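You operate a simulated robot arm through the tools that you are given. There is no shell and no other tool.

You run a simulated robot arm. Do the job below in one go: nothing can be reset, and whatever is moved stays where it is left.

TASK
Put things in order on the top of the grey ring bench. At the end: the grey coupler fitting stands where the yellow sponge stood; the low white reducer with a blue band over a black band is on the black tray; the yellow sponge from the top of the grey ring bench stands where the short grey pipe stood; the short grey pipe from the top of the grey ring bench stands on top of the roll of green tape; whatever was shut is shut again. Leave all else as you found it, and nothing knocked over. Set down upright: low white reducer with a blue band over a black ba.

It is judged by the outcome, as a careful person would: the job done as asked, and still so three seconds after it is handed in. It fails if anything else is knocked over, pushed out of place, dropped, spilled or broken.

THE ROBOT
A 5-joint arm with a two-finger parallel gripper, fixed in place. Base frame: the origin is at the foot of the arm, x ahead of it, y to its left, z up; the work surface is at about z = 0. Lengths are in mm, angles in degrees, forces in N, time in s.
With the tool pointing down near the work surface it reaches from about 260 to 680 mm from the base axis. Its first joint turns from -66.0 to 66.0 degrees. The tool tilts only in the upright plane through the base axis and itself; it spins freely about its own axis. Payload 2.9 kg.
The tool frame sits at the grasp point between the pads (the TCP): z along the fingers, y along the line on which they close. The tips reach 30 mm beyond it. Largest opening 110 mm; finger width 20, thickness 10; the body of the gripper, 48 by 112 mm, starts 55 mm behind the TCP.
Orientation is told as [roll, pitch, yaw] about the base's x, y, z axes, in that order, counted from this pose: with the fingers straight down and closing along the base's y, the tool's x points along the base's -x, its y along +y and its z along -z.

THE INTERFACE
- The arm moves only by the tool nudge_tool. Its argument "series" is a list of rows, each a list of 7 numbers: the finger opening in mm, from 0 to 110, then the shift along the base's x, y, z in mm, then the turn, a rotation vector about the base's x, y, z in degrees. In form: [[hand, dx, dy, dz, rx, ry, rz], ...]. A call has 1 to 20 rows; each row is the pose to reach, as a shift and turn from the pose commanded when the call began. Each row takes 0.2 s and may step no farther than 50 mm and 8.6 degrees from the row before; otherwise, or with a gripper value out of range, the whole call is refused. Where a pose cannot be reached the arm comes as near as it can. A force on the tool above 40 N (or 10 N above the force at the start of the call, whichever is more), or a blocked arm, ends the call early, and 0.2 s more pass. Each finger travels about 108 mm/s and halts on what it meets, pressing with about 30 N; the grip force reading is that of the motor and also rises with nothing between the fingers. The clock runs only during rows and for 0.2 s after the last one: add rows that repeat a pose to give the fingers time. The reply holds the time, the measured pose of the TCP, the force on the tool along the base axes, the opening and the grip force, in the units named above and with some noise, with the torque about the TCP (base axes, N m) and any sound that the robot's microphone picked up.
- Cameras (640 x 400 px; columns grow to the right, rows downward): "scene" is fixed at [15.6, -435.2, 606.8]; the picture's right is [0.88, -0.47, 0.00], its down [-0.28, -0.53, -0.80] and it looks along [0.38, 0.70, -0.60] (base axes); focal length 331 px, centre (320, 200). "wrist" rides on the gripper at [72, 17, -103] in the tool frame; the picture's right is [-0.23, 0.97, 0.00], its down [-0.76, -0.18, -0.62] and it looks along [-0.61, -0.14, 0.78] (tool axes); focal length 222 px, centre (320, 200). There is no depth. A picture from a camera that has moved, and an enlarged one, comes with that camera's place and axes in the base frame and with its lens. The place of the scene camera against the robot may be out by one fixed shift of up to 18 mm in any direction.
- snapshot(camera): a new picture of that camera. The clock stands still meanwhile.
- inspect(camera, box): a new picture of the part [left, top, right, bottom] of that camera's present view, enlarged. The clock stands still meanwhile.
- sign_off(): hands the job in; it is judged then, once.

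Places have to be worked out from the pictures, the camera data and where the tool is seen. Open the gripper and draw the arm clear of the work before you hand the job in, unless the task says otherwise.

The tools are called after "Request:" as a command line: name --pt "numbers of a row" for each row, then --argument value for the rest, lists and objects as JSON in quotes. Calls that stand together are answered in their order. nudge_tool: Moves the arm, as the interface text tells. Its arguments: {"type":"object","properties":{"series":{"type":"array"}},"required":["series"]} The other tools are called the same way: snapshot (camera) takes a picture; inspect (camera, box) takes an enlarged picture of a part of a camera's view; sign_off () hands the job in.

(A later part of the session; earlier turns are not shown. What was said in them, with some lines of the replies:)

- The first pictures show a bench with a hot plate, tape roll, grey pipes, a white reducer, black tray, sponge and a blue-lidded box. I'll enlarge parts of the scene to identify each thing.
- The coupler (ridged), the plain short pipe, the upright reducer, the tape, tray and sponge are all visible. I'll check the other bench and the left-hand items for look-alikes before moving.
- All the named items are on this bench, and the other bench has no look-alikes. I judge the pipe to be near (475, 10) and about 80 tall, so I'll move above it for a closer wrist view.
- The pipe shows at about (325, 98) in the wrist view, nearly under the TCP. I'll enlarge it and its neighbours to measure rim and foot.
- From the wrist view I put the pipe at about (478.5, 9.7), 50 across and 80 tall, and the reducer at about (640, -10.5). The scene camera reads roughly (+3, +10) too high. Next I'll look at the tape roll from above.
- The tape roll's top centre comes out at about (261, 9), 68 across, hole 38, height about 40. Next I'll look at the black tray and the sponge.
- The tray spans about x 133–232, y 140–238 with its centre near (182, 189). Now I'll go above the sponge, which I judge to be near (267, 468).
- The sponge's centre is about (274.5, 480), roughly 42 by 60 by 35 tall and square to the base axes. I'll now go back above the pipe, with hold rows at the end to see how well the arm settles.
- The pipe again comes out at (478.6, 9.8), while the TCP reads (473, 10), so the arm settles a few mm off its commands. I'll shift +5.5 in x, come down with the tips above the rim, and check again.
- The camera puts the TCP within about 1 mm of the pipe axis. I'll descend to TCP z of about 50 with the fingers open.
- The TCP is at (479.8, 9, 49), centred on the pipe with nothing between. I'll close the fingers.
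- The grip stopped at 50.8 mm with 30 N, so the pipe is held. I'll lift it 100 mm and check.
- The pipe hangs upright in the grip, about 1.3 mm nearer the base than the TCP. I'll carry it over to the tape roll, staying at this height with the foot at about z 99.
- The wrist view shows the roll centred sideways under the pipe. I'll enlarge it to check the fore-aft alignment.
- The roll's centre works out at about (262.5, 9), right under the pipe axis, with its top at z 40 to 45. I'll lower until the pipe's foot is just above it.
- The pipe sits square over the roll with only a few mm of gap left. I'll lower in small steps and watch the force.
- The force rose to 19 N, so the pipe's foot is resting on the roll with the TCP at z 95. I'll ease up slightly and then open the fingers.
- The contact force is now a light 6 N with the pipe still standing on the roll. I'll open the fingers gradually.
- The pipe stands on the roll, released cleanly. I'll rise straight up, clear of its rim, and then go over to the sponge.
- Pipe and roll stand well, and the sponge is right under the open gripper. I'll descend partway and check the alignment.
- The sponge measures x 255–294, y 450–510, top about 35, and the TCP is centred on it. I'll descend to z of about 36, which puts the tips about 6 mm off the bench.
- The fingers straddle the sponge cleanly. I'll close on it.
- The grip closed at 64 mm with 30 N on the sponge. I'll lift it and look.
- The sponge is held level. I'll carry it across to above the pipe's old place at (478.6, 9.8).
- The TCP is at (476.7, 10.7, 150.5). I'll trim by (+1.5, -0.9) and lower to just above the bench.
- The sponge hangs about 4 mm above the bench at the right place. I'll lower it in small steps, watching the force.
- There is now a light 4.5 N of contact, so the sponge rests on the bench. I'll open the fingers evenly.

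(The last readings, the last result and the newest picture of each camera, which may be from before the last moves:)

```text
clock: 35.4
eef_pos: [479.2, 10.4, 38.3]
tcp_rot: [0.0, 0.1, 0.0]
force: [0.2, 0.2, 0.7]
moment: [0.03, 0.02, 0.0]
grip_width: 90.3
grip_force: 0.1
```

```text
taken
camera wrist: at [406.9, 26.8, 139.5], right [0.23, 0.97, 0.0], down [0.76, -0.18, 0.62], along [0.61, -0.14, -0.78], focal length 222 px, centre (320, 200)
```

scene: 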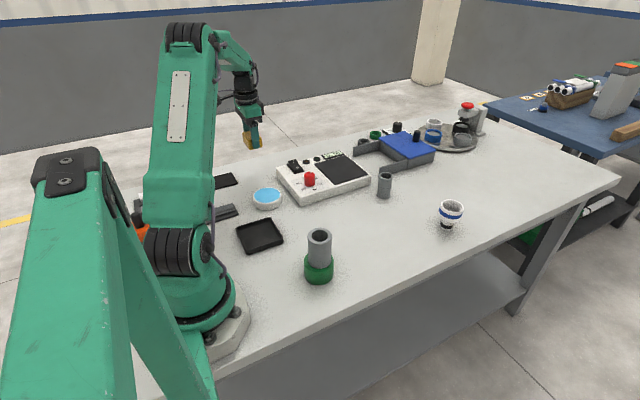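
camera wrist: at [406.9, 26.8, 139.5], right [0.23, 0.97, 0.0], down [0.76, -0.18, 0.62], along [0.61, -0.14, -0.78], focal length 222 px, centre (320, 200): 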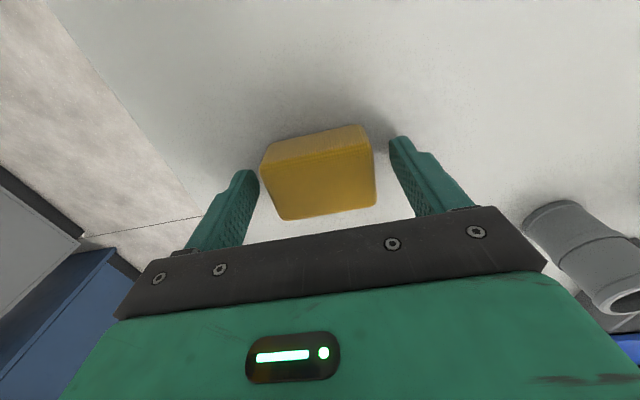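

The sponge is set down in the pipe's old place. I'll rise and go to view the coupler from above.

Request:
nudge_tool --pt "90 0 0 30 0 0 0" --pt "90 0 0 70 0 0 0" --pt "90 0 0 115 0 0 0" --pt "90 0 0 160 0 0 0" --pt "90 16 34 165 0 0 0" --pt "90 32 68 165 0 0 0" --pt "90 48 102 165 0 0 0" --pt "90 64 136 165 0 0 0" --pt "90 81 172 165 0 0 0" --pt "90 81 172 165 0 0 0" --pt "90 81 172 165 0 0 0"

Request:
snapshot --camera "wrist"

Request:
inspect --camera "wrist" --box '[240, 60, 432, 180]'

Request:
snapshot --camera "scene"

```text
clock: 37.8
eef_pos: [560.9, 184.2, 201.8]
tcp_rot: [0.0, -0.1, -0.1]
force: [0.5, -0.5, 0.4]
moment: [0.03, 0.01, 0.02]
grip_width: 89.8
grip_force: 0.1
```

```text
taken
camera wrist: at [489.6, 200.6, 305.1], right [0.23, 0.97, 0.0], down [0.76, -0.18, 0.62], along [0.61, -0.14, -0.78], focal length 222 px, centre (320, 200)
```

wrist: 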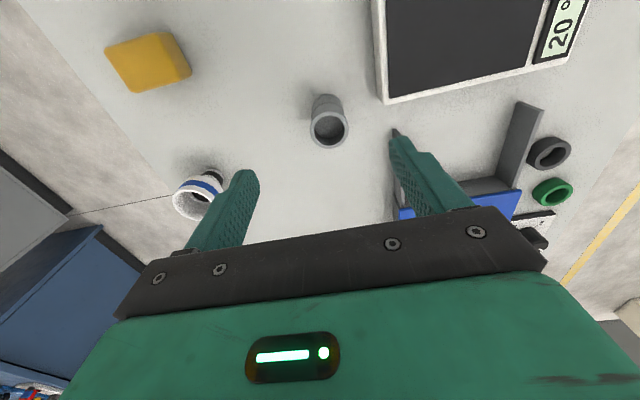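

```text
3.33 times, centred on (336, 120) of wrist
camera zoom: at [489.6, 200.6, 305.1], right [0.23, 0.97, 0.0], down [0.76, -0.18, 0.62], along [0.61, -0.14, -0.78], focal length 740 px, centre (267, 467)
```

zoom: 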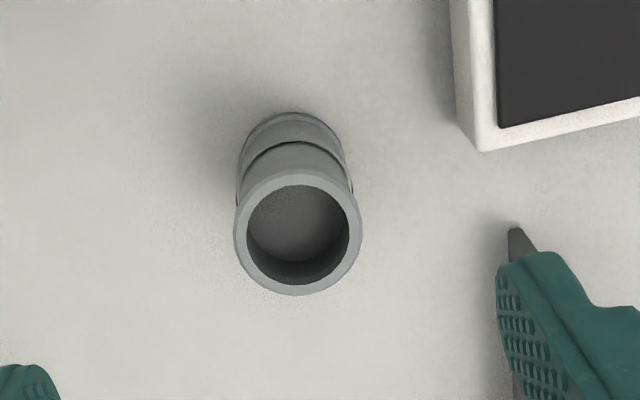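

```text
taken
```

scene: 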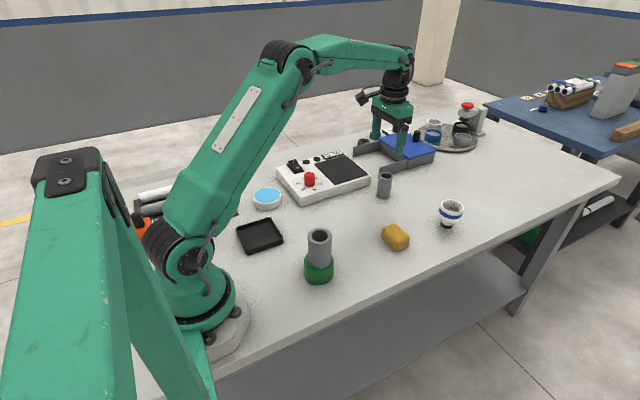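

The coupler's axis is at about (579, 189.3), 40 across and 74 tall, with the hotplate corner about 47 mm beyond it in y. I'll narrow the opening to 72 and move above it, tips still over its rim.

Request:
nudge_tool --pt "80 9 3 -20 0 0 0" --pt "72 17.4 5.7 -50 0 0 0" --pt "72 17.4 5.7 -75 0 0 0" --pt "72 17.4 5.7 -75 0 0 0" --pt "72 17.4 5.7 -75 0 0 0"

Request:
snapshot --camera "wrist"

Request:
inspect --camera "wrist" --box '[240, 80, 400, 180]'

```text
clock: 39.0
eef_pos: [579.1, 186.0, 126.7]
tcp_rot: [0.0, 0.0, 0.0]
force: [0.5, -0.5, 0.1]
moment: [-0.01, -0.02, 0.01]
grip_width: 72.0
grip_force: 0.1
```

```text
taken
camera wrist: at [506.9, 203.1, 229.0], right [0.23, 0.97, 0.0], down [0.76, -0.18, 0.62], along [0.61, -0.14, -0.78], focal length 222 px, centre (320, 200)
```

wrist: 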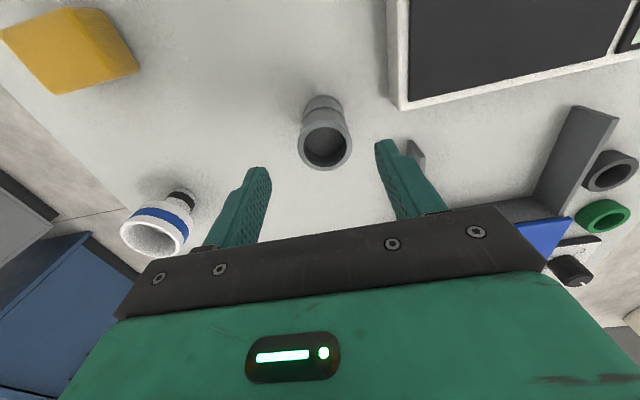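

```text
4.00 times, centred on (320, 130) of wrist
camera zoom: at [506.9, 203.1, 229.0], right [0.23, 0.97, 0.0], down [0.76, -0.18, 0.62], along [0.61, -0.14, -0.78], focal length 888 px, centre (320, 480)
```

zoom: 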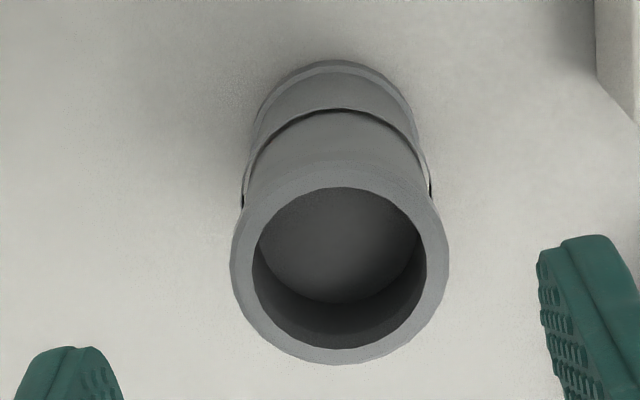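

The coupler's axis is at (578.8, 189.7) against a TCP of (579, 186), so I'll shift +3.5 in y and then descend to z of about 46.

Request:
nudge_tool --pt "72 0 3.5 0 0 0 0" --pt "72 0 3.5 -25 0 0 0" --pt "72 0 3.5 -55 0 0 0" --pt "72 0 3.5 -80 0 0 0" --pt "72 0 3.5 -80 0 0 0"

Request:
snapshot --camera "wrist"

Request:
inspect --camera "scene" --box '[320, 130, 460, 230]'

```text
clock: 40.2
eef_pos: [577.2, 192.5, 46.0]
tcp_rot: [0.0, 0.0, 0.0]
force: [0.4, 0.0, 0.1]
moment: [0.02, 0.0, -0.01]
grip_width: 72.2
grip_force: 0.1
```

```text
taken
camera wrist: at [505.0, 208.4, 148.5], right [0.23, 0.97, 0.0], down [0.76, -0.18, 0.62], along [0.61, -0.14, -0.78], focal length 222 px, centre (320, 200)
```

wrist: 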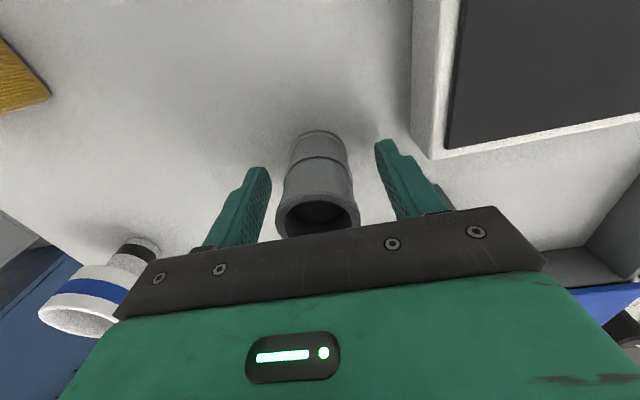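

```text
4.00 times, centred on (390, 180) of scene
camera zoom: at [15.6, -435.2, 606.8], right [0.88, -0.47, 0.0], down [-0.28, -0.53, -0.8], along [0.38, 0.7, -0.6], focal length 1324 px, centre (40, 280)
```

zoom: 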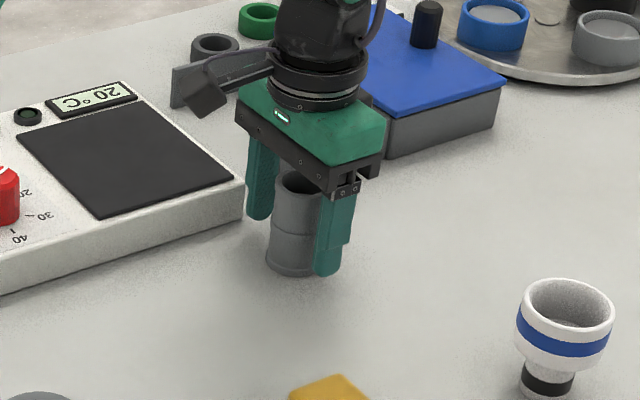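

The TCP is about 2 mm off the coupler's axis, so I'll trim by (+1.6, -2) and then close.

Request:
nudge_tool --pt "72 1.6 -2 0 0 0 0" --pt "72 1.6 -2 0 0 0 0" --pt "60 1.6 -2 0 0 0 0" --pt "45 1.6 -2 0 0 0 0" --pt "30 1.6 -2 0 0 0 0" --pt "30 1.6 -2 0 0 0 0" --pt "30 1.6 -2 0 0 0 0"

Request:
snapshot --camera "wrist"

```text
clock: 41.8
eef_pos: [577.5, 190.3, 46.8]
tcp_rot: [0.0, -0.1, 0.0]
force: [-0.4, -0.6, 0.5]
moment: [0.02, -0.02, 0.02]
grip_width: 40.4
grip_force: 30.0
```

```text
taken
camera wrist: at [506.1, 206.6, 149.5], right [0.23, 0.97, 0.0], down [0.76, -0.18, 0.62], along [0.61, -0.14, -0.78], focal length 222 px, centre (320, 200)
```

wrist: 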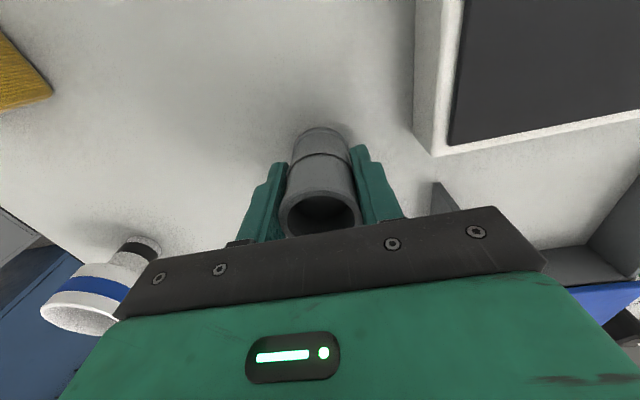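

The coupler is held at 40.4 mm with 30 N. I'll lift it well clear.

Request:
nudge_tool --pt "30 0 0 12 0 0 0" --pt "30 0 0 40 0 0 0" --pt "30 0 0 80 0 0 0" --pt "30 0 0 115 0 0 0" --pt "30 0 0 115 0 0 0"

Request:
snapshot --camera "wrist"

Request:
snapshot --camera "scene"

```text
clock: 43.0
eef_pos: [576.4, 191.8, 162.2]
tcp_rot: [-0.1, 0.0, 0.1]
force: [0.1, 0.6, -1.3]
moment: [0.01, -0.03, 0.02]
grip_width: 40.5
grip_force: 29.9
```

```text
taken
camera wrist: at [504.7, 209.1, 264.4], right [0.23, 0.97, 0.0], down [0.76, -0.18, 0.62], along [0.61, -0.14, -0.78], focal length 222 px, centre (320, 200)
```

wrist: 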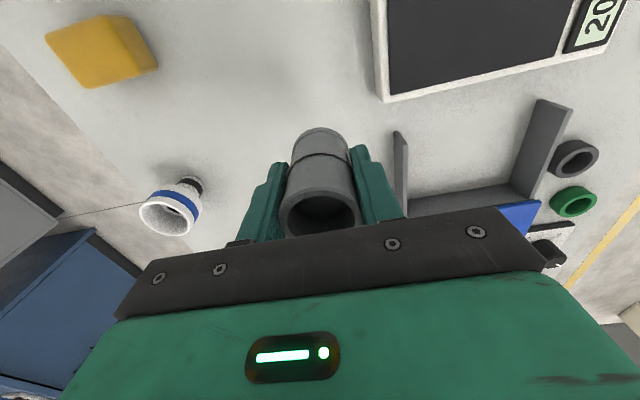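

```text
taken
```

scene: 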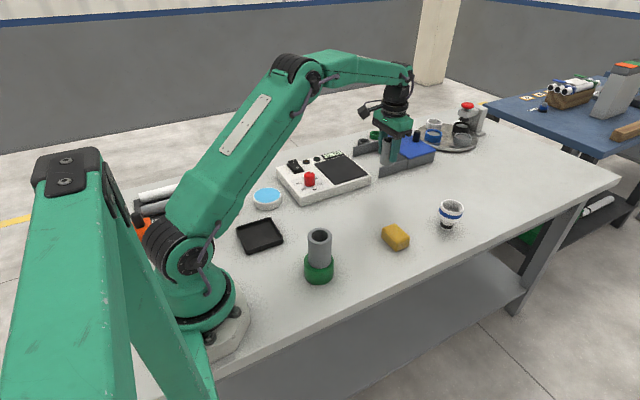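

The coupler hangs upright. I'll carry it diagonally over the hotplate to above the sponge's old place at (274.5, 480).

Request:
nudge_tool --pt "30 -25 24 0 0 0 0" --pt "30 -55 52 0 0 0 0" --pt "30 -85 81 0 0 0 0" --pt "30 -115 109 0 0 0 0" --pt "30 -145 138 0 0 0 0" --pt "30 -175 166 0 0 0 0" --pt "30 -205 195 0 0 0 0" --pt "30 -235 223 0 0 0 0" --pt "30 -265 252 0 0 0 0" --pt "30 -288 274 0 0 0 0" --pt "30 -303 288 0 0 0 0" --pt "30 -303 288 0 0 0 0" --pt "30 -303 288 0 0 0 0"

Request:
snapshot --camera "wrist"

```text
clock: 45.8
eef_pos: [277.1, 474.4, 159.4]
tcp_rot: [0.0, 0.0, 0.0]
force: [-0.4, -0.9, -0.5]
moment: [-0.03, 0.03, -0.01]
grip_width: 40.4
grip_force: 30.2
```

```text
taken
camera wrist: at [205.0, 491.9, 261.9], right [0.23, 0.97, 0.0], down [0.76, -0.18, 0.62], along [0.61, -0.14, -0.78], focal length 222 px, centre (320, 200)
```

wrist: 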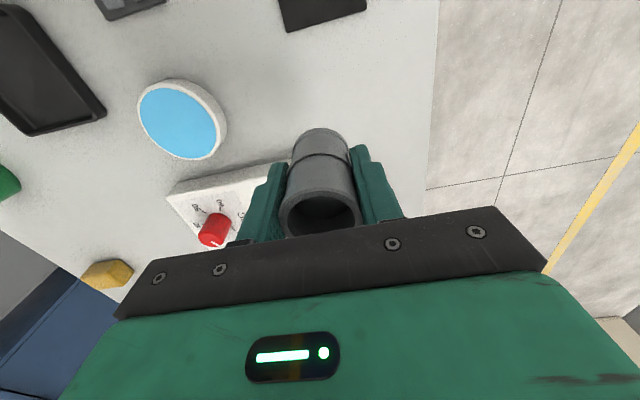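

The TCP reads (277, 474.7), so I'll trim by (-3, +5.3) and lower to about 5 mm above the bench.

Request:
nudge_tool --pt "30 -3 5.3 0 0 0 0" --pt "30 -3 5.3 -35 0 0 0" --pt "30 -3 5.3 -70 0 0 0" --pt "30 -3 5.3 -100 0 0 0" --pt "30 -3 5.3 -107 0 0 0" --pt "30 -3 5.3 -107 0 0 0"

Request:
snapshot --camera "wrist"

Request:
inspect --camera "scene" --box '[200, 110, 320, 210]'

```text
clock: 47.2
eef_pos: [273.2, 482.2, 55.5]
tcp_rot: [0.1, 0.0, 0.0]
force: [-0.2, 0.4, -1.2]
moment: [-0.02, 0.02, 0.02]
grip_width: 40.0
grip_force: 29.8
```

```text
taken
camera wrist: at [201.5, 499.0, 158.4], right [0.23, 0.97, 0.0], down [0.76, -0.18, 0.62], along [0.61, -0.14, -0.78], focal length 222 px, centre (320, 200)
```

wrist: 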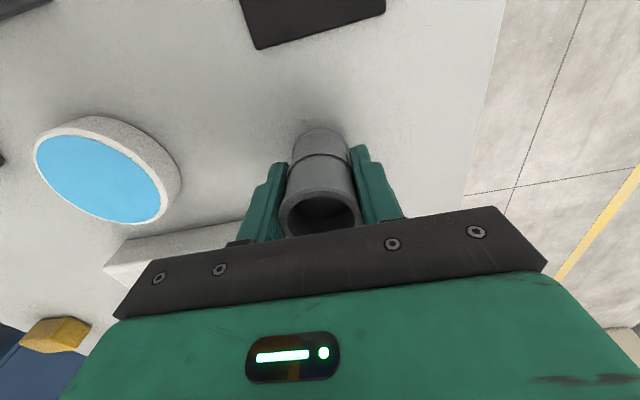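

```text
4.00 times, centred on (260, 160) of scene
camera zoom: at [15.6, -435.2, 606.8], right [0.88, -0.47, 0.0], down [-0.28, -0.53, -0.8], along [0.38, 0.7, -0.6], focal length 1324 px, centre (560, 360)
```

zoom: 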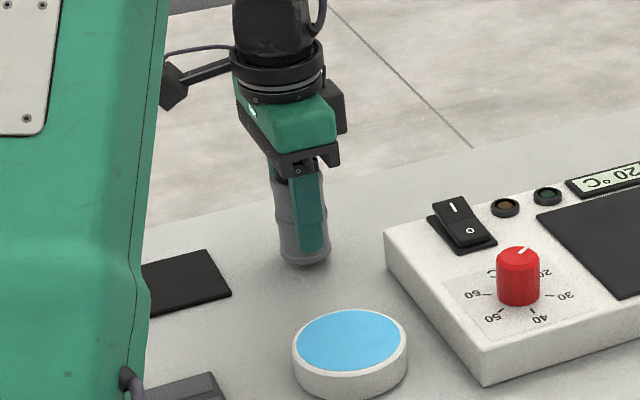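

The coupler's foot is about 9 mm above the bench. I'll trim y by -2 and lower slowly.

Request:
nudge_tool --pt "30 0.5 -2 0 0 0 0" --pt "30 0.5 -2 -3 0 0 0" --pt "30 0.5 -2 -6 0 0 0" --pt "30 0.5 -2 -7.5 0 0 0" --pt "30 0.5 -2 -7.5 0 0 0"

```text
clock: 48.4
eef_pos: [272.9, 481.3, 47.0]
tcp_rot: [0.0, 0.0, 0.1]
force: [0.0, 0.3, -0.2]
moment: [-0.02, 0.03, 0.01]
grip_width: 40.4
grip_force: 29.6
```

Request:
nudge_tool --pt "30 0.5 -0.5 -0.8 0 0 0" --pt "30 0.5 -0.5 -1.6 0 0 0" --pt "30 0.5 -0.5 -1.6 0 0 0"

```text
clock: 49.2
eef_pos: [273.5, 480.7, 46.5]
tcp_rot: [0.1, 0.0, 0.0]
force: [0.5, 0.6, 2.8]
moment: [0.02, -0.09, 0.04]
grip_width: 40.2
grip_force: 30.1
```

The force is 2.8 N, so the foot has just touched. I'll go down 0.5 mm more to seat it and then open.

Request:
nudge_tool --pt "30 0 0 -0.5 0 0 0" --pt "42 0 0 -0.5 0 0 0" --pt "46 0 0 -0.5 0 0 0" --pt "56 0 0 -0.5 0 0 0" --pt "72 0 0 -0.5 0 0 0" --pt "80 0 0 -0.5 0 0 0" --pt "80 0 0 -0.5 0 0 0"

Request:
snapshot --camera "wrist"

```text
clock: 50.8
eef_pos: [272.8, 479.7, 44.3]
tcp_rot: [0.1, -0.1, 0.0]
force: [0.0, -0.3, -0.5]
moment: [0.03, 0.02, 0.02]
grip_width: 80.2
grip_force: 0.1
```

```text
taken
camera wrist: at [201.5, 496.9, 147.9], right [0.23, 0.97, 0.0], down [0.76, -0.18, 0.62], along [0.61, -0.14, -0.78], focal length 222 px, centre (320, 200)
```

wrist: 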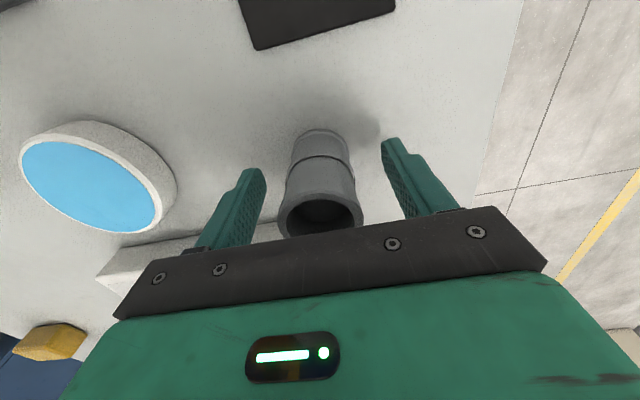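

The coupler stands free in the sponge's old place. I'll rise straight up, then travel over to the reducer.

Request:
nudge_tool --pt "80 0 0 30 0 0 0" --pt "80 0 0 70 0 0 0" --pt "80 0 0 112 0 0 0" --pt "80 0 0 155 0 0 0" --pt "80 20 -28 158 0 0 0" --pt "80 44 -63 158 0 0 0" --pt "80 68 -98 158 0 0 0" --pt "80 92 -133 158 0 0 0" --pt "80 116 -168 158 0 0 0" --pt "80 140 -203 158 0 0 0" --pt "80 140 -203 158 0 0 0"

Request:
snapshot --camera "scene"

```text
clock: 53.2
eef_pos: [413.7, 276.7, 203.7]
tcp_rot: [-0.1, -0.1, 0.0]
force: [-0.4, 0.2, 0.8]
moment: [-0.02, -0.01, 0.01]
grip_width: 80.0
grip_force: 0.0
```

```text
taken
```

scene: 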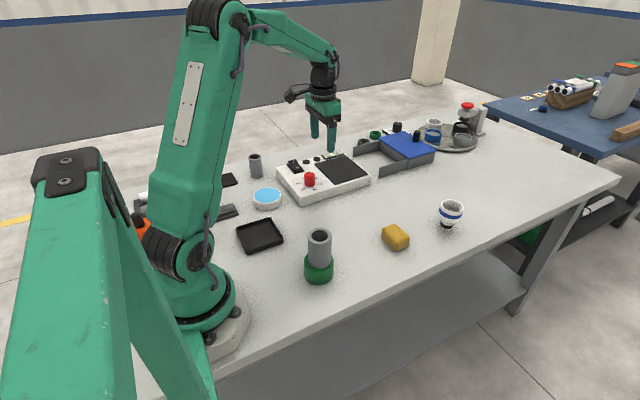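

The coupler, sponge and pipe all stand as wanted. I'll carry on to a viewing spot above the reducer.

Request:
nudge_tool --pt "80 20 -29 0 0 0 0" --pt "80 43 -61 0 0 0 0" --pt "80 66 -94 0 0 0 0" --pt "80 89 -126 0 0 0 0" --pt "80 112 -159 0 0 0 0" --pt "80 135 -191 0 0 0 0" --pt "80 158 -224 0 0 0 0" --pt "80 181 -257 0 0 0 0" --pt "80 201 -285 0 0 0 0" --pt "80 201 -285 0 0 0 0" --pt "80 201 -285 0 0 0 0"

Request:
snapshot --camera "wrist"

Request:
inspect --camera "wrist" --box '[240, 60, 400, 160]'

Request:
inspect --camera "scene" --box '[410, 180, 490, 240]'

```text
clock: 55.6
eef_pos: [615.8, -9.8, 207.9]
tcp_rot: [0.0, 0.0, 0.0]
force: [0.2, 0.2, -0.2]
moment: [-0.02, -0.02, 0.0]
grip_width: 80.1
grip_force: 0.0
```

```text
taken
camera wrist: at [543.9, 7.4, 310.8], right [0.23, 0.97, 0.0], down [0.76, -0.18, 0.62], along [0.61, -0.14, -0.78], focal length 222 px, centre (320, 200)
```

wrist: 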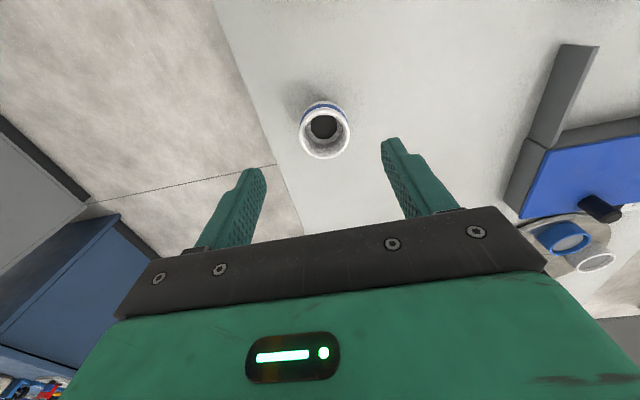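

```text
4.00 times, centred on (320, 110) of wrist
camera zoom: at [543.9, 7.4, 310.8], right [0.23, 0.97, 0.0], down [0.76, -0.18, 0.62], along [0.61, -0.14, -0.78], focal length 888 px, centre (320, 560)
```

zoom: 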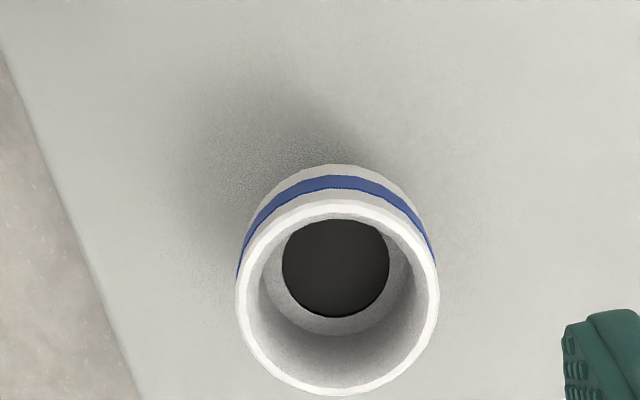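

```text
6.67 times, centred on (450, 210) of scene
camera zoom: at [15.6, -435.2, 606.8], right [0.88, -0.47, 0.0], down [-0.28, -0.53, -0.8], along [0.38, 0.7, -0.6], focal length 2206 px, centre (-547, 133)
```

zoom: 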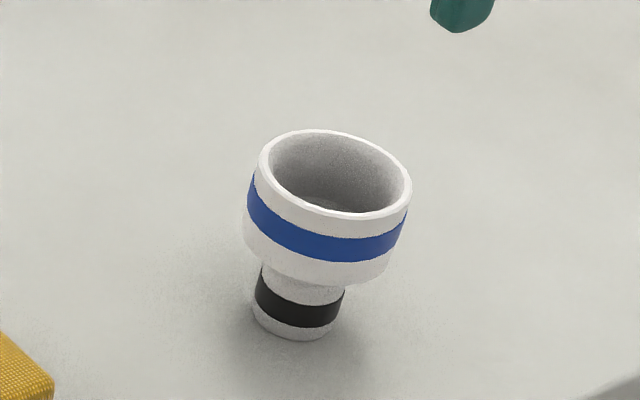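

The reducer's axis is at (639.1, -10.2) with a 56 mm cup from about z 38 to 75. I'll move above it with the tips still higher than the rim.

Request:
nudge_tool --pt "84 12 -0.3 -20 0 0 0" --pt "84 23.2 -0.6 -50 0 0 0" --pt "84 23.2 -0.6 -75 0 0 0" --pt "84 23.2 -0.6 -75 0 0 0" --pt "84 23.2 -0.6 -75 0 0 0"

Request:
snapshot --camera "wrist"

Request:
inspect --camera "wrist" --box '[240, 80, 400, 180]'

```text
clock: 56.8
eef_pos: [636.6, -8.4, 127.4]
tcp_rot: [0.0, 0.0, 0.0]
force: [-0.3, 0.9, -0.5]
moment: [0.01, 0.0, -0.01]
grip_width: 84.0
grip_force: 0.1
```

```text
taken
camera wrist: at [565.6, 7.8, 231.4], right [0.23, 0.97, 0.0], down [0.76, -0.18, 0.62], along [0.61, -0.14, -0.78], focal length 222 px, centre (320, 200)
```

wrist: 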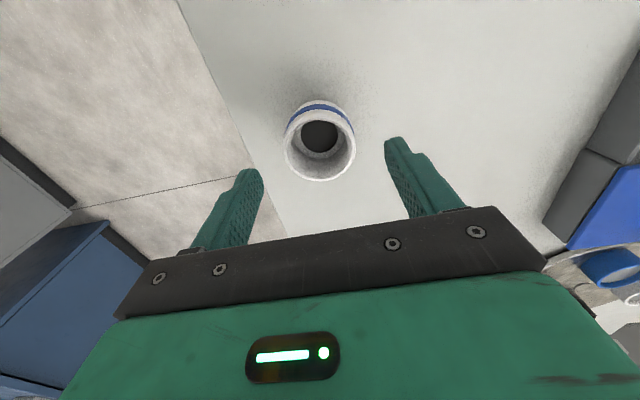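

```text
4.00 times, centred on (320, 130) of wrist
camera zoom: at [565.6, 7.8, 231.4], right [0.23, 0.97, 0.0], down [0.76, -0.18, 0.62], along [0.61, -0.14, -0.78], focal length 888 px, centre (320, 480)
```

zoom: 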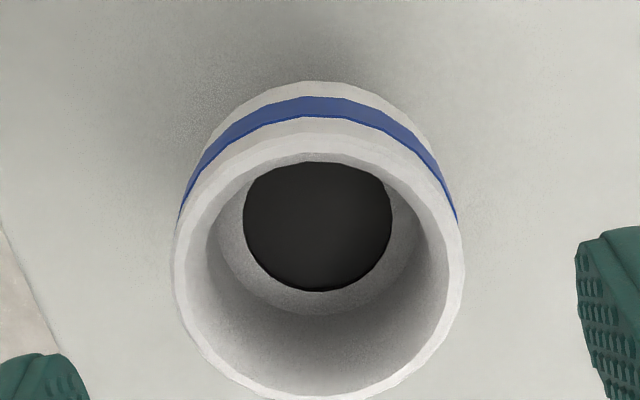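

The reducer's axis is within 1 mm of the TCP. I'll descend to z of about 57, level with the cup.

Request:
nudge_tool --pt "84 1 -0.6 -20 0 0 0" --pt "84 1 -0.6 -45 0 0 0" --pt "84 1 -0.6 -71 0 0 0" --pt "84 1 -0.6 -71 0 0 0" --pt "84 1 -0.6 -71 0 0 0"

Request:
snapshot --camera "wrist"

Request:
inspect --camera "scene" --box '[390, 140, 510, 240]'

```text
clock: 58.0
eef_pos: [638.3, -9.0, 57.1]
tcp_rot: [0.1, 0.1, 0.0]
force: [0.6, 0.7, 0.2]
moment: [0.0, 0.03, 0.02]
grip_width: 83.9
grip_force: 0.0
```

```text
taken
camera wrist: at [567.4, 7.8, 159.8], right [0.23, 0.97, 0.0], down [0.76, -0.18, 0.62], along [0.61, -0.14, -0.78], focal length 222 px, centre (320, 200)
```

wrist: 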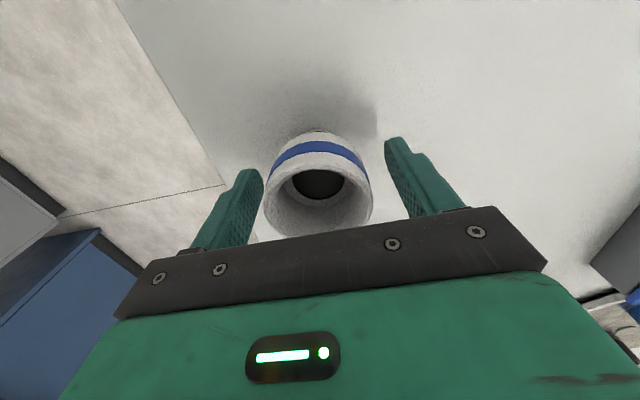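

```text
4.00 times, centred on (450, 190) of scene
camera zoom: at [15.6, -435.2, 606.8], right [0.88, -0.47, 0.0], down [-0.28, -0.53, -0.8], along [0.38, 0.7, -0.6], focal length 1324 px, centre (-200, 240)
```

zoom: 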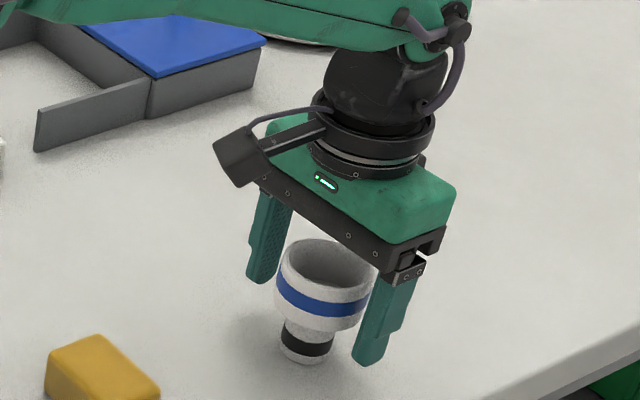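

The open fingers straddle the cup squarely. I'll close on it.

Request:
nudge_tool --pt "70 0 0 0 0 0 0" --pt "60 0 0 0 0 0 0" --pt "50 0 0 0 0 0 0" --pt "46 0 0 0 0 0 0" --pt "46 0 0 0 0 0 0"

Request:
snapshot --camera "wrist"

```text
clock: 59.2
eef_pos: [638.2, -9.0, 56.4]
tcp_rot: [0.1, 0.0, 0.0]
force: [-0.5, 0.3, 0.2]
moment: [-0.03, 0.0, -0.02]
grip_width: 60.0
grip_force: 30.1
```

```text
taken
camera wrist: at [567.4, 7.8, 160.0], right [0.23, 0.97, 0.0], down [0.76, -0.18, 0.62], along [0.61, -0.14, -0.78], focal length 222 px, centre (320, 200)
```

wrist: 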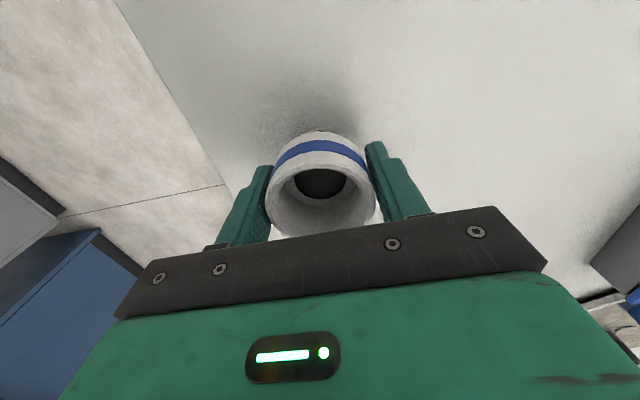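

The grip closed at 60 mm with 30 N and the reducer is still upright. I'll lift it 115 mm and check.

Request:
nudge_tool --pt "46 0 0 12 0 0 0" --pt "46 0 0 40 0 0 0" --pt "46 0 0 80 0 0 0" --pt "46 0 0 115 0 0 0" --pt "46 0 0 115 0 0 0"

Request:
snapshot --camera "wrist"

Request:
inspect --camera "scene" --box '[390, 120, 510, 220]'

```text
clock: 60.4
eef_pos: [638.1, -10.1, 172.8]
tcp_rot: [0.0, 0.0, 0.0]
force: [-0.5, -0.6, -1.6]
moment: [-0.05, 0.03, 0.0]
grip_width: 60.2
grip_force: 30.1
```

```text
taken
camera wrist: at [566.9, 6.3, 275.8], right [0.23, 0.97, 0.0], down [0.76, -0.18, 0.62], along [0.61, -0.14, -0.78], focal length 222 px, centre (320, 200)
```

wrist: 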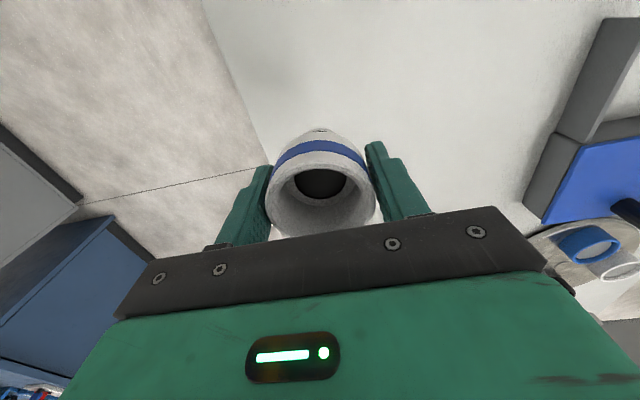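

```text
4.00 times, centred on (450, 170) of scene
camera zoom: at [15.6, -435.2, 606.8], right [0.88, -0.47, 0.0], down [-0.28, -0.53, -0.8], along [0.38, 0.7, -0.6], focal length 1324 px, centre (-200, 320)
```

zoom: 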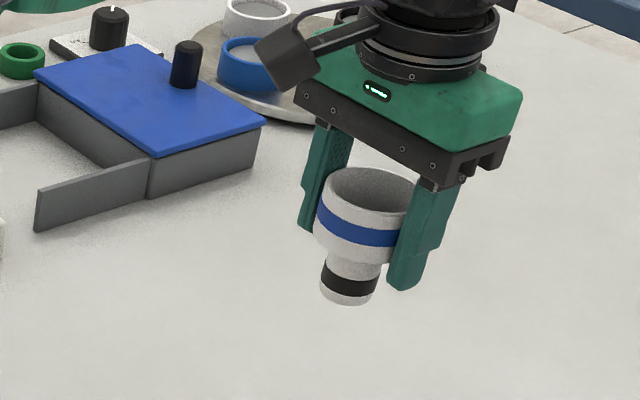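

The reducer hangs upright in the grip. I'll carry it to above the black tray, aiming for about (190, 195).

Request:
nudge_tool --pt "46 -30 14 0 0 0 0" --pt "46 -68 31 0 0 0 0" --pt "46 -106 48 0 0 0 0" --pt "46 -144 66 0 0 0 0" --pt "46 -182 83 0 0 0 0" --pt "46 -220 101 0 0 0 0" --pt "46 -258 118 0 0 0 0" --pt "46 -296 135 0 0 0 0" --pt "46 -334 153 0 0 0 0" --pt "46 -372 170 0 0 0 0" --pt "46 -408 187 0 0 0 0" --pt "46 -436 200 0 0 0 0" --pt "46 -449 205.5 0 0 0 0" --pt "46 -449 205.5 0 0 0 0" --pt "46 -449 205.5 0 0 0 0"

Request:
snapshot --camera "wrist"

Request:
snapshot --camera "scene"

```text
clock: 63.6
eef_pos: [190.9, 194.9, 171.9]
tcp_rot: [0.0, 0.0, 0.0]
force: [0.5, -0.4, -0.2]
moment: [0.02, -0.01, -0.02]
grip_width: 60.3
grip_force: 29.3
```

```text
taken
camera wrist: at [118.8, 211.4, 275.1], right [0.23, 0.97, 0.0], down [0.76, -0.18, 0.62], along [0.61, -0.14, -0.78], focal length 222 px, centre (320, 200)
```

wrist: 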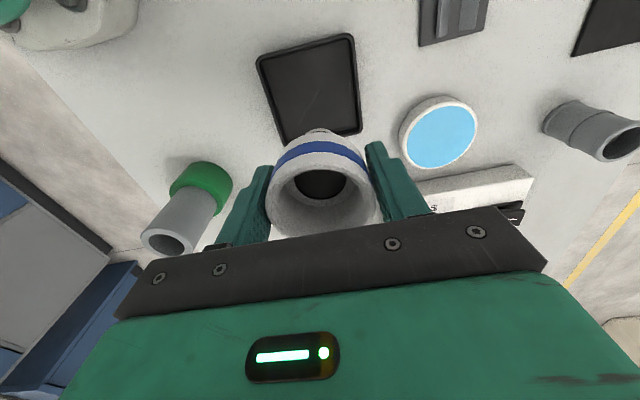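

```text
taken
```

scene: 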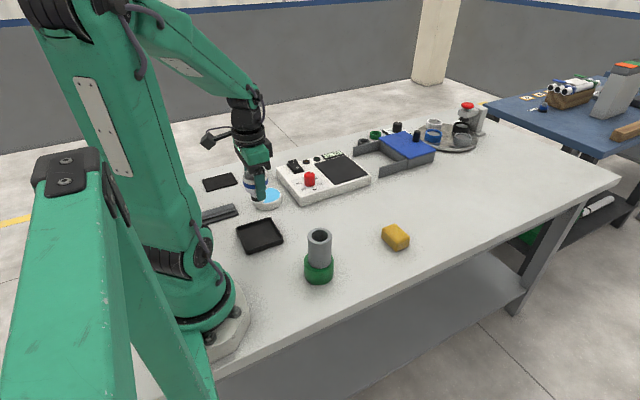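

The tray again works out centred at (182, 189), and the reducer is over it at about (190, 194.5). I'll trim slightly toward the centre and lower until the foot is about 15 mm up.

Request:
nudge_tool --pt "46 -3 -2 0 0 0 0" --pt "46 -3 -2 -35 0 0 0" --pt "46 -3 -2 -70 0 0 0" --pt "46 -3 -2 -92 0 0 0" --pt "46 -3 -2 -100 0 0 0" --pt "46 -3 -2 -100 0 0 0"

Request:
snapshot --camera "wrist"

Request:
inspect --camera "scene" --box '[200, 160, 320, 260]'

```text
clock: 65.0
eef_pos: [188.5, 191.8, 72.3]
tcp_rot: [-0.1, 0.0, 0.0]
force: [-0.5, 0.4, -1.2]
moment: [0.0, -0.04, -0.01]
grip_width: 60.2
grip_force: 29.7
```

```text
taken
camera wrist: at [116.1, 209.1, 174.9], right [0.23, 0.97, 0.0], down [0.76, -0.18, 0.62], along [0.61, -0.14, -0.78], focal length 222 px, centre (320, 200)
```

wrist: 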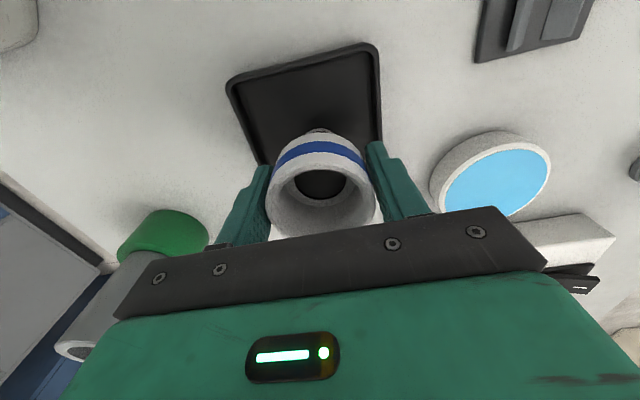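

```text
4.00 times, centred on (260, 210) of scene
camera zoom: at [15.6, -435.2, 606.8], right [0.88, -0.47, 0.0], down [-0.28, -0.53, -0.8], along [0.38, 0.7, -0.6], focal length 1324 px, centre (560, 160)
```

zoom: 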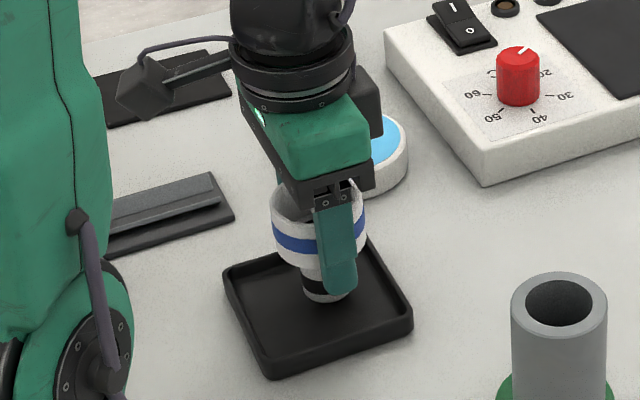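

The foot is inside the tray outline, about 15 mm up. I'll lower in smaller steps.

Request:
nudge_tool --pt "46 0 0 -3 0 0 0" --pt "46 0 0 -6 0 0 0" --pt "46 0 0 -9 0 0 0" --pt "46 0 0 -9 0 0 0"

```text
clock: 66.0
eef_pos: [185.6, 194.4, 62.7]
tcp_rot: [0.0, 0.0, 0.0]
force: [-0.1, 0.7, -0.7]
moment: [0.03, -0.02, -0.01]
grip_width: 59.9
grip_force: 30.0
```

Request:
nudge_tool --pt "46 0 0 -0.8 0 0 0" --pt "46 0 0 -1.6 0 0 0" --pt "46 0 0 -2.2 0 0 0" --pt "46 0 0 -2.2 0 0 0"

```text
clock: 67.0
eef_pos: [187.5, 195.9, 60.8]
tcp_rot: [0.0, 0.1, 0.0]
force: [-1.0, -5.3, 16.3]
moment: [-0.29, 0.02, -0.06]
grip_width: 60.2
grip_force: 30.3
```

The contact force is 16 N at z 60.8, so the foot is on the tray floor. I'll ease up a little before opening.

Request:
nudge_tool --pt "46 0 0 0.6 0 0 0" --pt "46 0 0 0.6 0 0 0"

Request:
inspect --camera "scene" --box '[200, 180, 300, 260]'

```text
clock: 67.6
eef_pos: [187.9, 193.7, 60.1]
tcp_rot: [0.0, 0.0, -0.1]
force: [0.4, 0.4, -0.6]
moment: [0.0, -0.03, 0.0]
grip_width: 59.6
grip_force: 29.9
```

```text
5.00 times, centred on (250, 220) of scene
camera zoom: at [15.6, -435.2, 606.8], right [0.88, -0.47, 0.0], down [-0.28, -0.53, -0.8], along [0.38, 0.7, -0.6], focal length 1655 px, centre (670, 100)
```

zoom: 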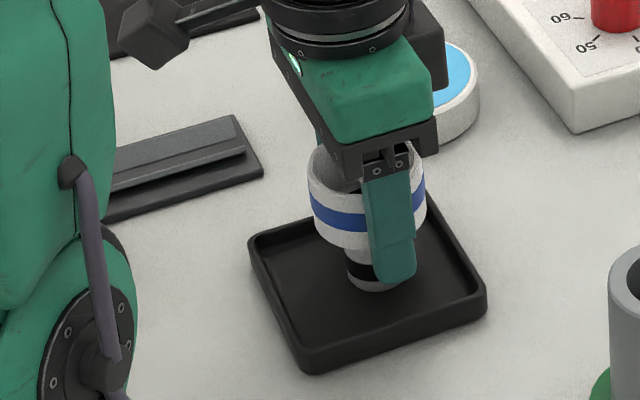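

The load is back to zero with the foot within half a mm of the floor. I'll go down 0.3 mm and open evenly.

Request:
nudge_tool --pt "46 0 0 -0.4 0 0 0" --pt "46 0 0 -0.4 0 0 0"

```text
clock: 68.2
eef_pos: [187.9, 195.6, 60.9]
tcp_rot: [-0.1, 0.0, 0.0]
force: [-0.8, -4.7, 17.6]
moment: [-0.27, -0.11, -0.04]
grip_width: 59.8
grip_force: 29.8
```

That gives 17 N again, so I'll ease back 0.25 mm for a lighter contact.

Request:
nudge_tool --pt "46 0 0 0.25 0 0 0" --pt "46 0 0 0.25 0 0 0"

Request:
snapshot --camera "wrist"

```text
clock: 68.8
eef_pos: [187.2, 194.0, 59.8]
tcp_rot: [0.0, 0.0, 0.0]
force: [-1.0, 2.4, 9.9]
moment: [0.07, 0.06, -0.01]
grip_width: 59.6
grip_force: 30.5
```

```text
taken
camera wrist: at [115.4, 210.8, 163.2], right [0.23, 0.97, 0.0], down [0.76, -0.18, 0.62], along [0.61, -0.14, -0.78], focal length 222 px, centre (320, 200)
```

wrist: 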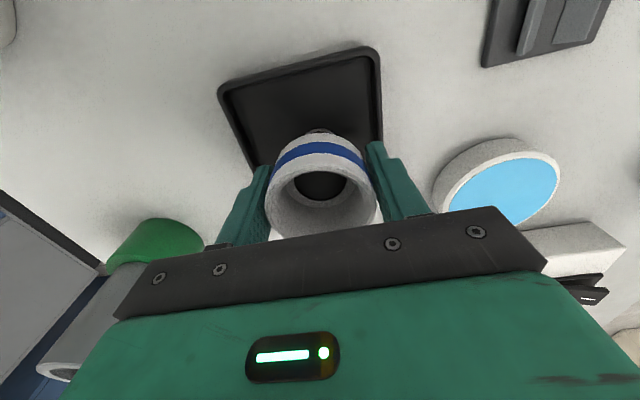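

The contact is about 10 N and the tray hasn't shifted. I'll open the fingers gradually.

Request:
nudge_tool --pt "61 0 0 0 0 0 0" --pt "64 0 0 0 0 0 0" --pt "70 0 0 0 0 0 0" --pt "80 0 0 0 0 0 0" --pt "88 0 0 0 0 0 0" --pt "88 0 0 0 0 0 0"

Request:
snapshot --camera "wrist"

Request:
inspect --camera "scene" --box '[200, 180, 300, 260]'

```text
clock: 70.2
eef_pos: [187.3, 194.6, 61.2]
tcp_rot: [0.0, 0.0, 0.0]
force: [-0.2, 0.0, 0.2]
moment: [0.01, 0.06, 0.04]
grip_width: 88.0
grip_force: 0.1
```

```text
taken
camera wrist: at [115.3, 210.6, 163.2], right [0.23, 0.97, 0.0], down [0.76, -0.18, 0.62], along [0.61, -0.14, -0.78], focal length 222 px, centre (320, 200)
```

wrist: 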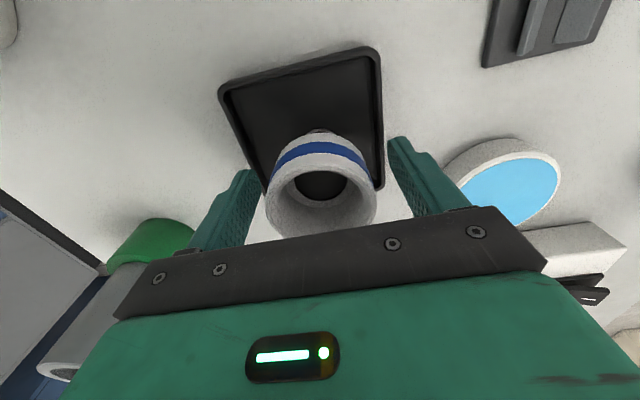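

```text
5.00 times, centred on (250, 220) of scene
camera zoom: at [15.6, -435.2, 606.8], right [0.88, -0.47, 0.0], down [-0.28, -0.53, -0.8], along [0.38, 0.7, -0.6], focal length 1655 px, centre (670, 100)
```

zoom: 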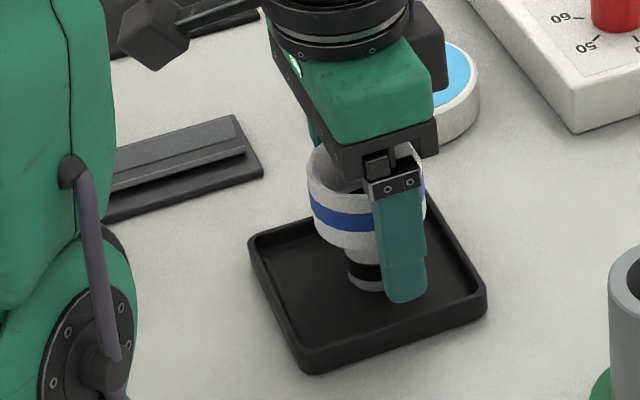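

The reducer stands upright on the tray with the fingers clear of it. I'll rise straight up and draw the arm back to open space.

Request:
nudge_tool --pt "88 0 0 15 0 0 0" --pt "88 0 0 45 0 0 0" --pt "88 0 0 85 0 0 0" --pt "88 2 2 130 0 0 0" --pt "88 10 10 170 0 0 0" --pt "88 40 20 195 0 0 0" --pt "88 80 20 215 0 0 0" --pt "88 120 20 235 0 0 0" --pt "88 160 15 235 0 0 0" --pt "88 180 5 235 0 0 0" --pt "88 180 5 235 0 0 0"

Request:
snapshot --camera "scene"

Request:
snapshot --camera "wrist"

Request:
inspect --camera "scene" --box '[200, 140, 424, 290]'

Request:
inspect --camera "scene" --box '[340, 90, 500, 190]'

```text
clock: 72.6
eef_pos: [366.3, 197.0, 296.6]
tcp_rot: [0.1, -0.1, 0.0]
force: [-0.3, -0.4, 0.1]
moment: [0.02, 0.01, 0.03]
grip_width: 87.9
grip_force: 0.0
```

```text
taken
```

scene: 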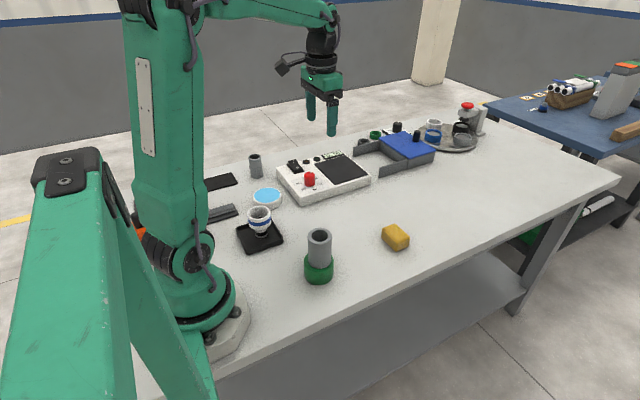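

```text
taken
camera wrist: at [294.0, 214.1, 398.9], right [0.23, 0.97, 0.0], down [0.76, -0.18, 0.62], along [0.61, -0.14, -0.78], focal length 222 px, centre (320, 200)
```

wrist: 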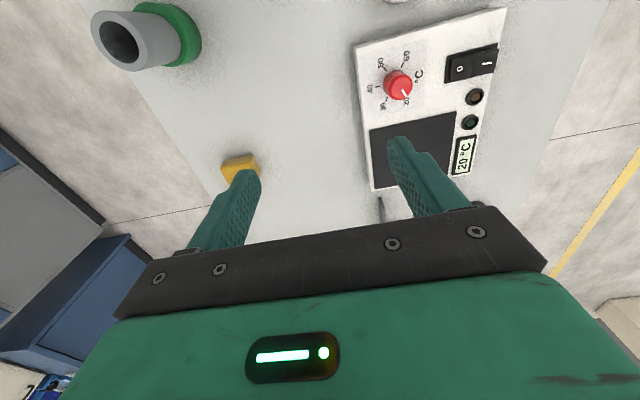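

```text
2.67 times, centred on (312, 215) of scene
camera zoom: at [15.6, -435.2, 606.8], right [0.88, -0.47, 0.0], down [-0.28, -0.53, -0.8], along [0.38, 0.7, -0.6], focal length 883 px, centre (341, 160)
```

zoom: 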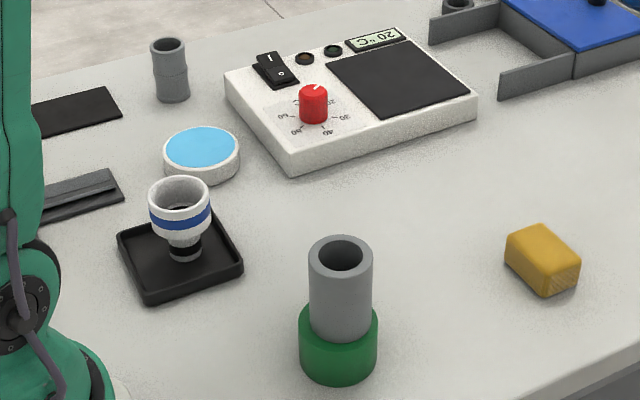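

```text
4.00 times, centred on (420, 140) of scene
camera zoom: at [15.6, -435.2, 606.8], right [0.88, -0.47, 0.0], down [-0.28, -0.53, -0.8], along [0.38, 0.7, -0.6], focal length 1324 px, centre (-80, 440)
```

zoom: 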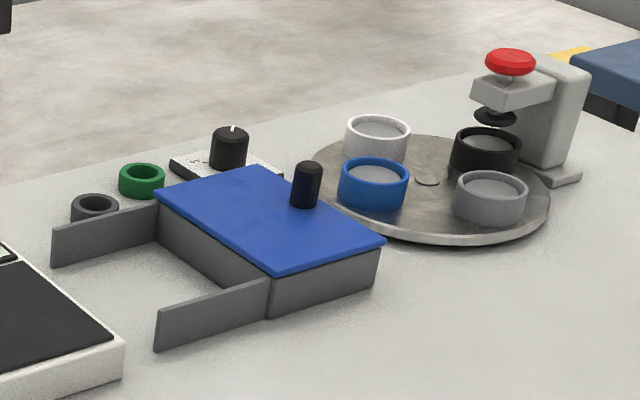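

The final pictures show:
- the coupler stands in the sponge's old place;
- the reducer is upright on the black tray;
- the sponge is in the pipe's old place;
- the pipe stands on the tape roll.

The lid is still shut, everything else looks as found, and the arm is clear with its gripper open. I'm handing the job in.

Request:
sign_off

```text
The job is handed in.
```

The bench is in order and the job is handed in. The last pictures show everything as asked:

- **Grey coupler fitting:** it stands where the yellow sponge stood, within about 2 mm by the readings.
- **White reducer:** it stands upright on the black tray, a few millimetres off the tray's centre.
- **Yellow sponge:** it stands where the short grey pipe stood, within about 1 mm.
- **Short grey pipe:** it stands upright and centred on the roll of green tape.

I opened nothing, so the blue-lidded box is still shut. Nothing else was knocked over, and everything I didn't move looks as I found it. The gripper is open and the arm is clear of the work.
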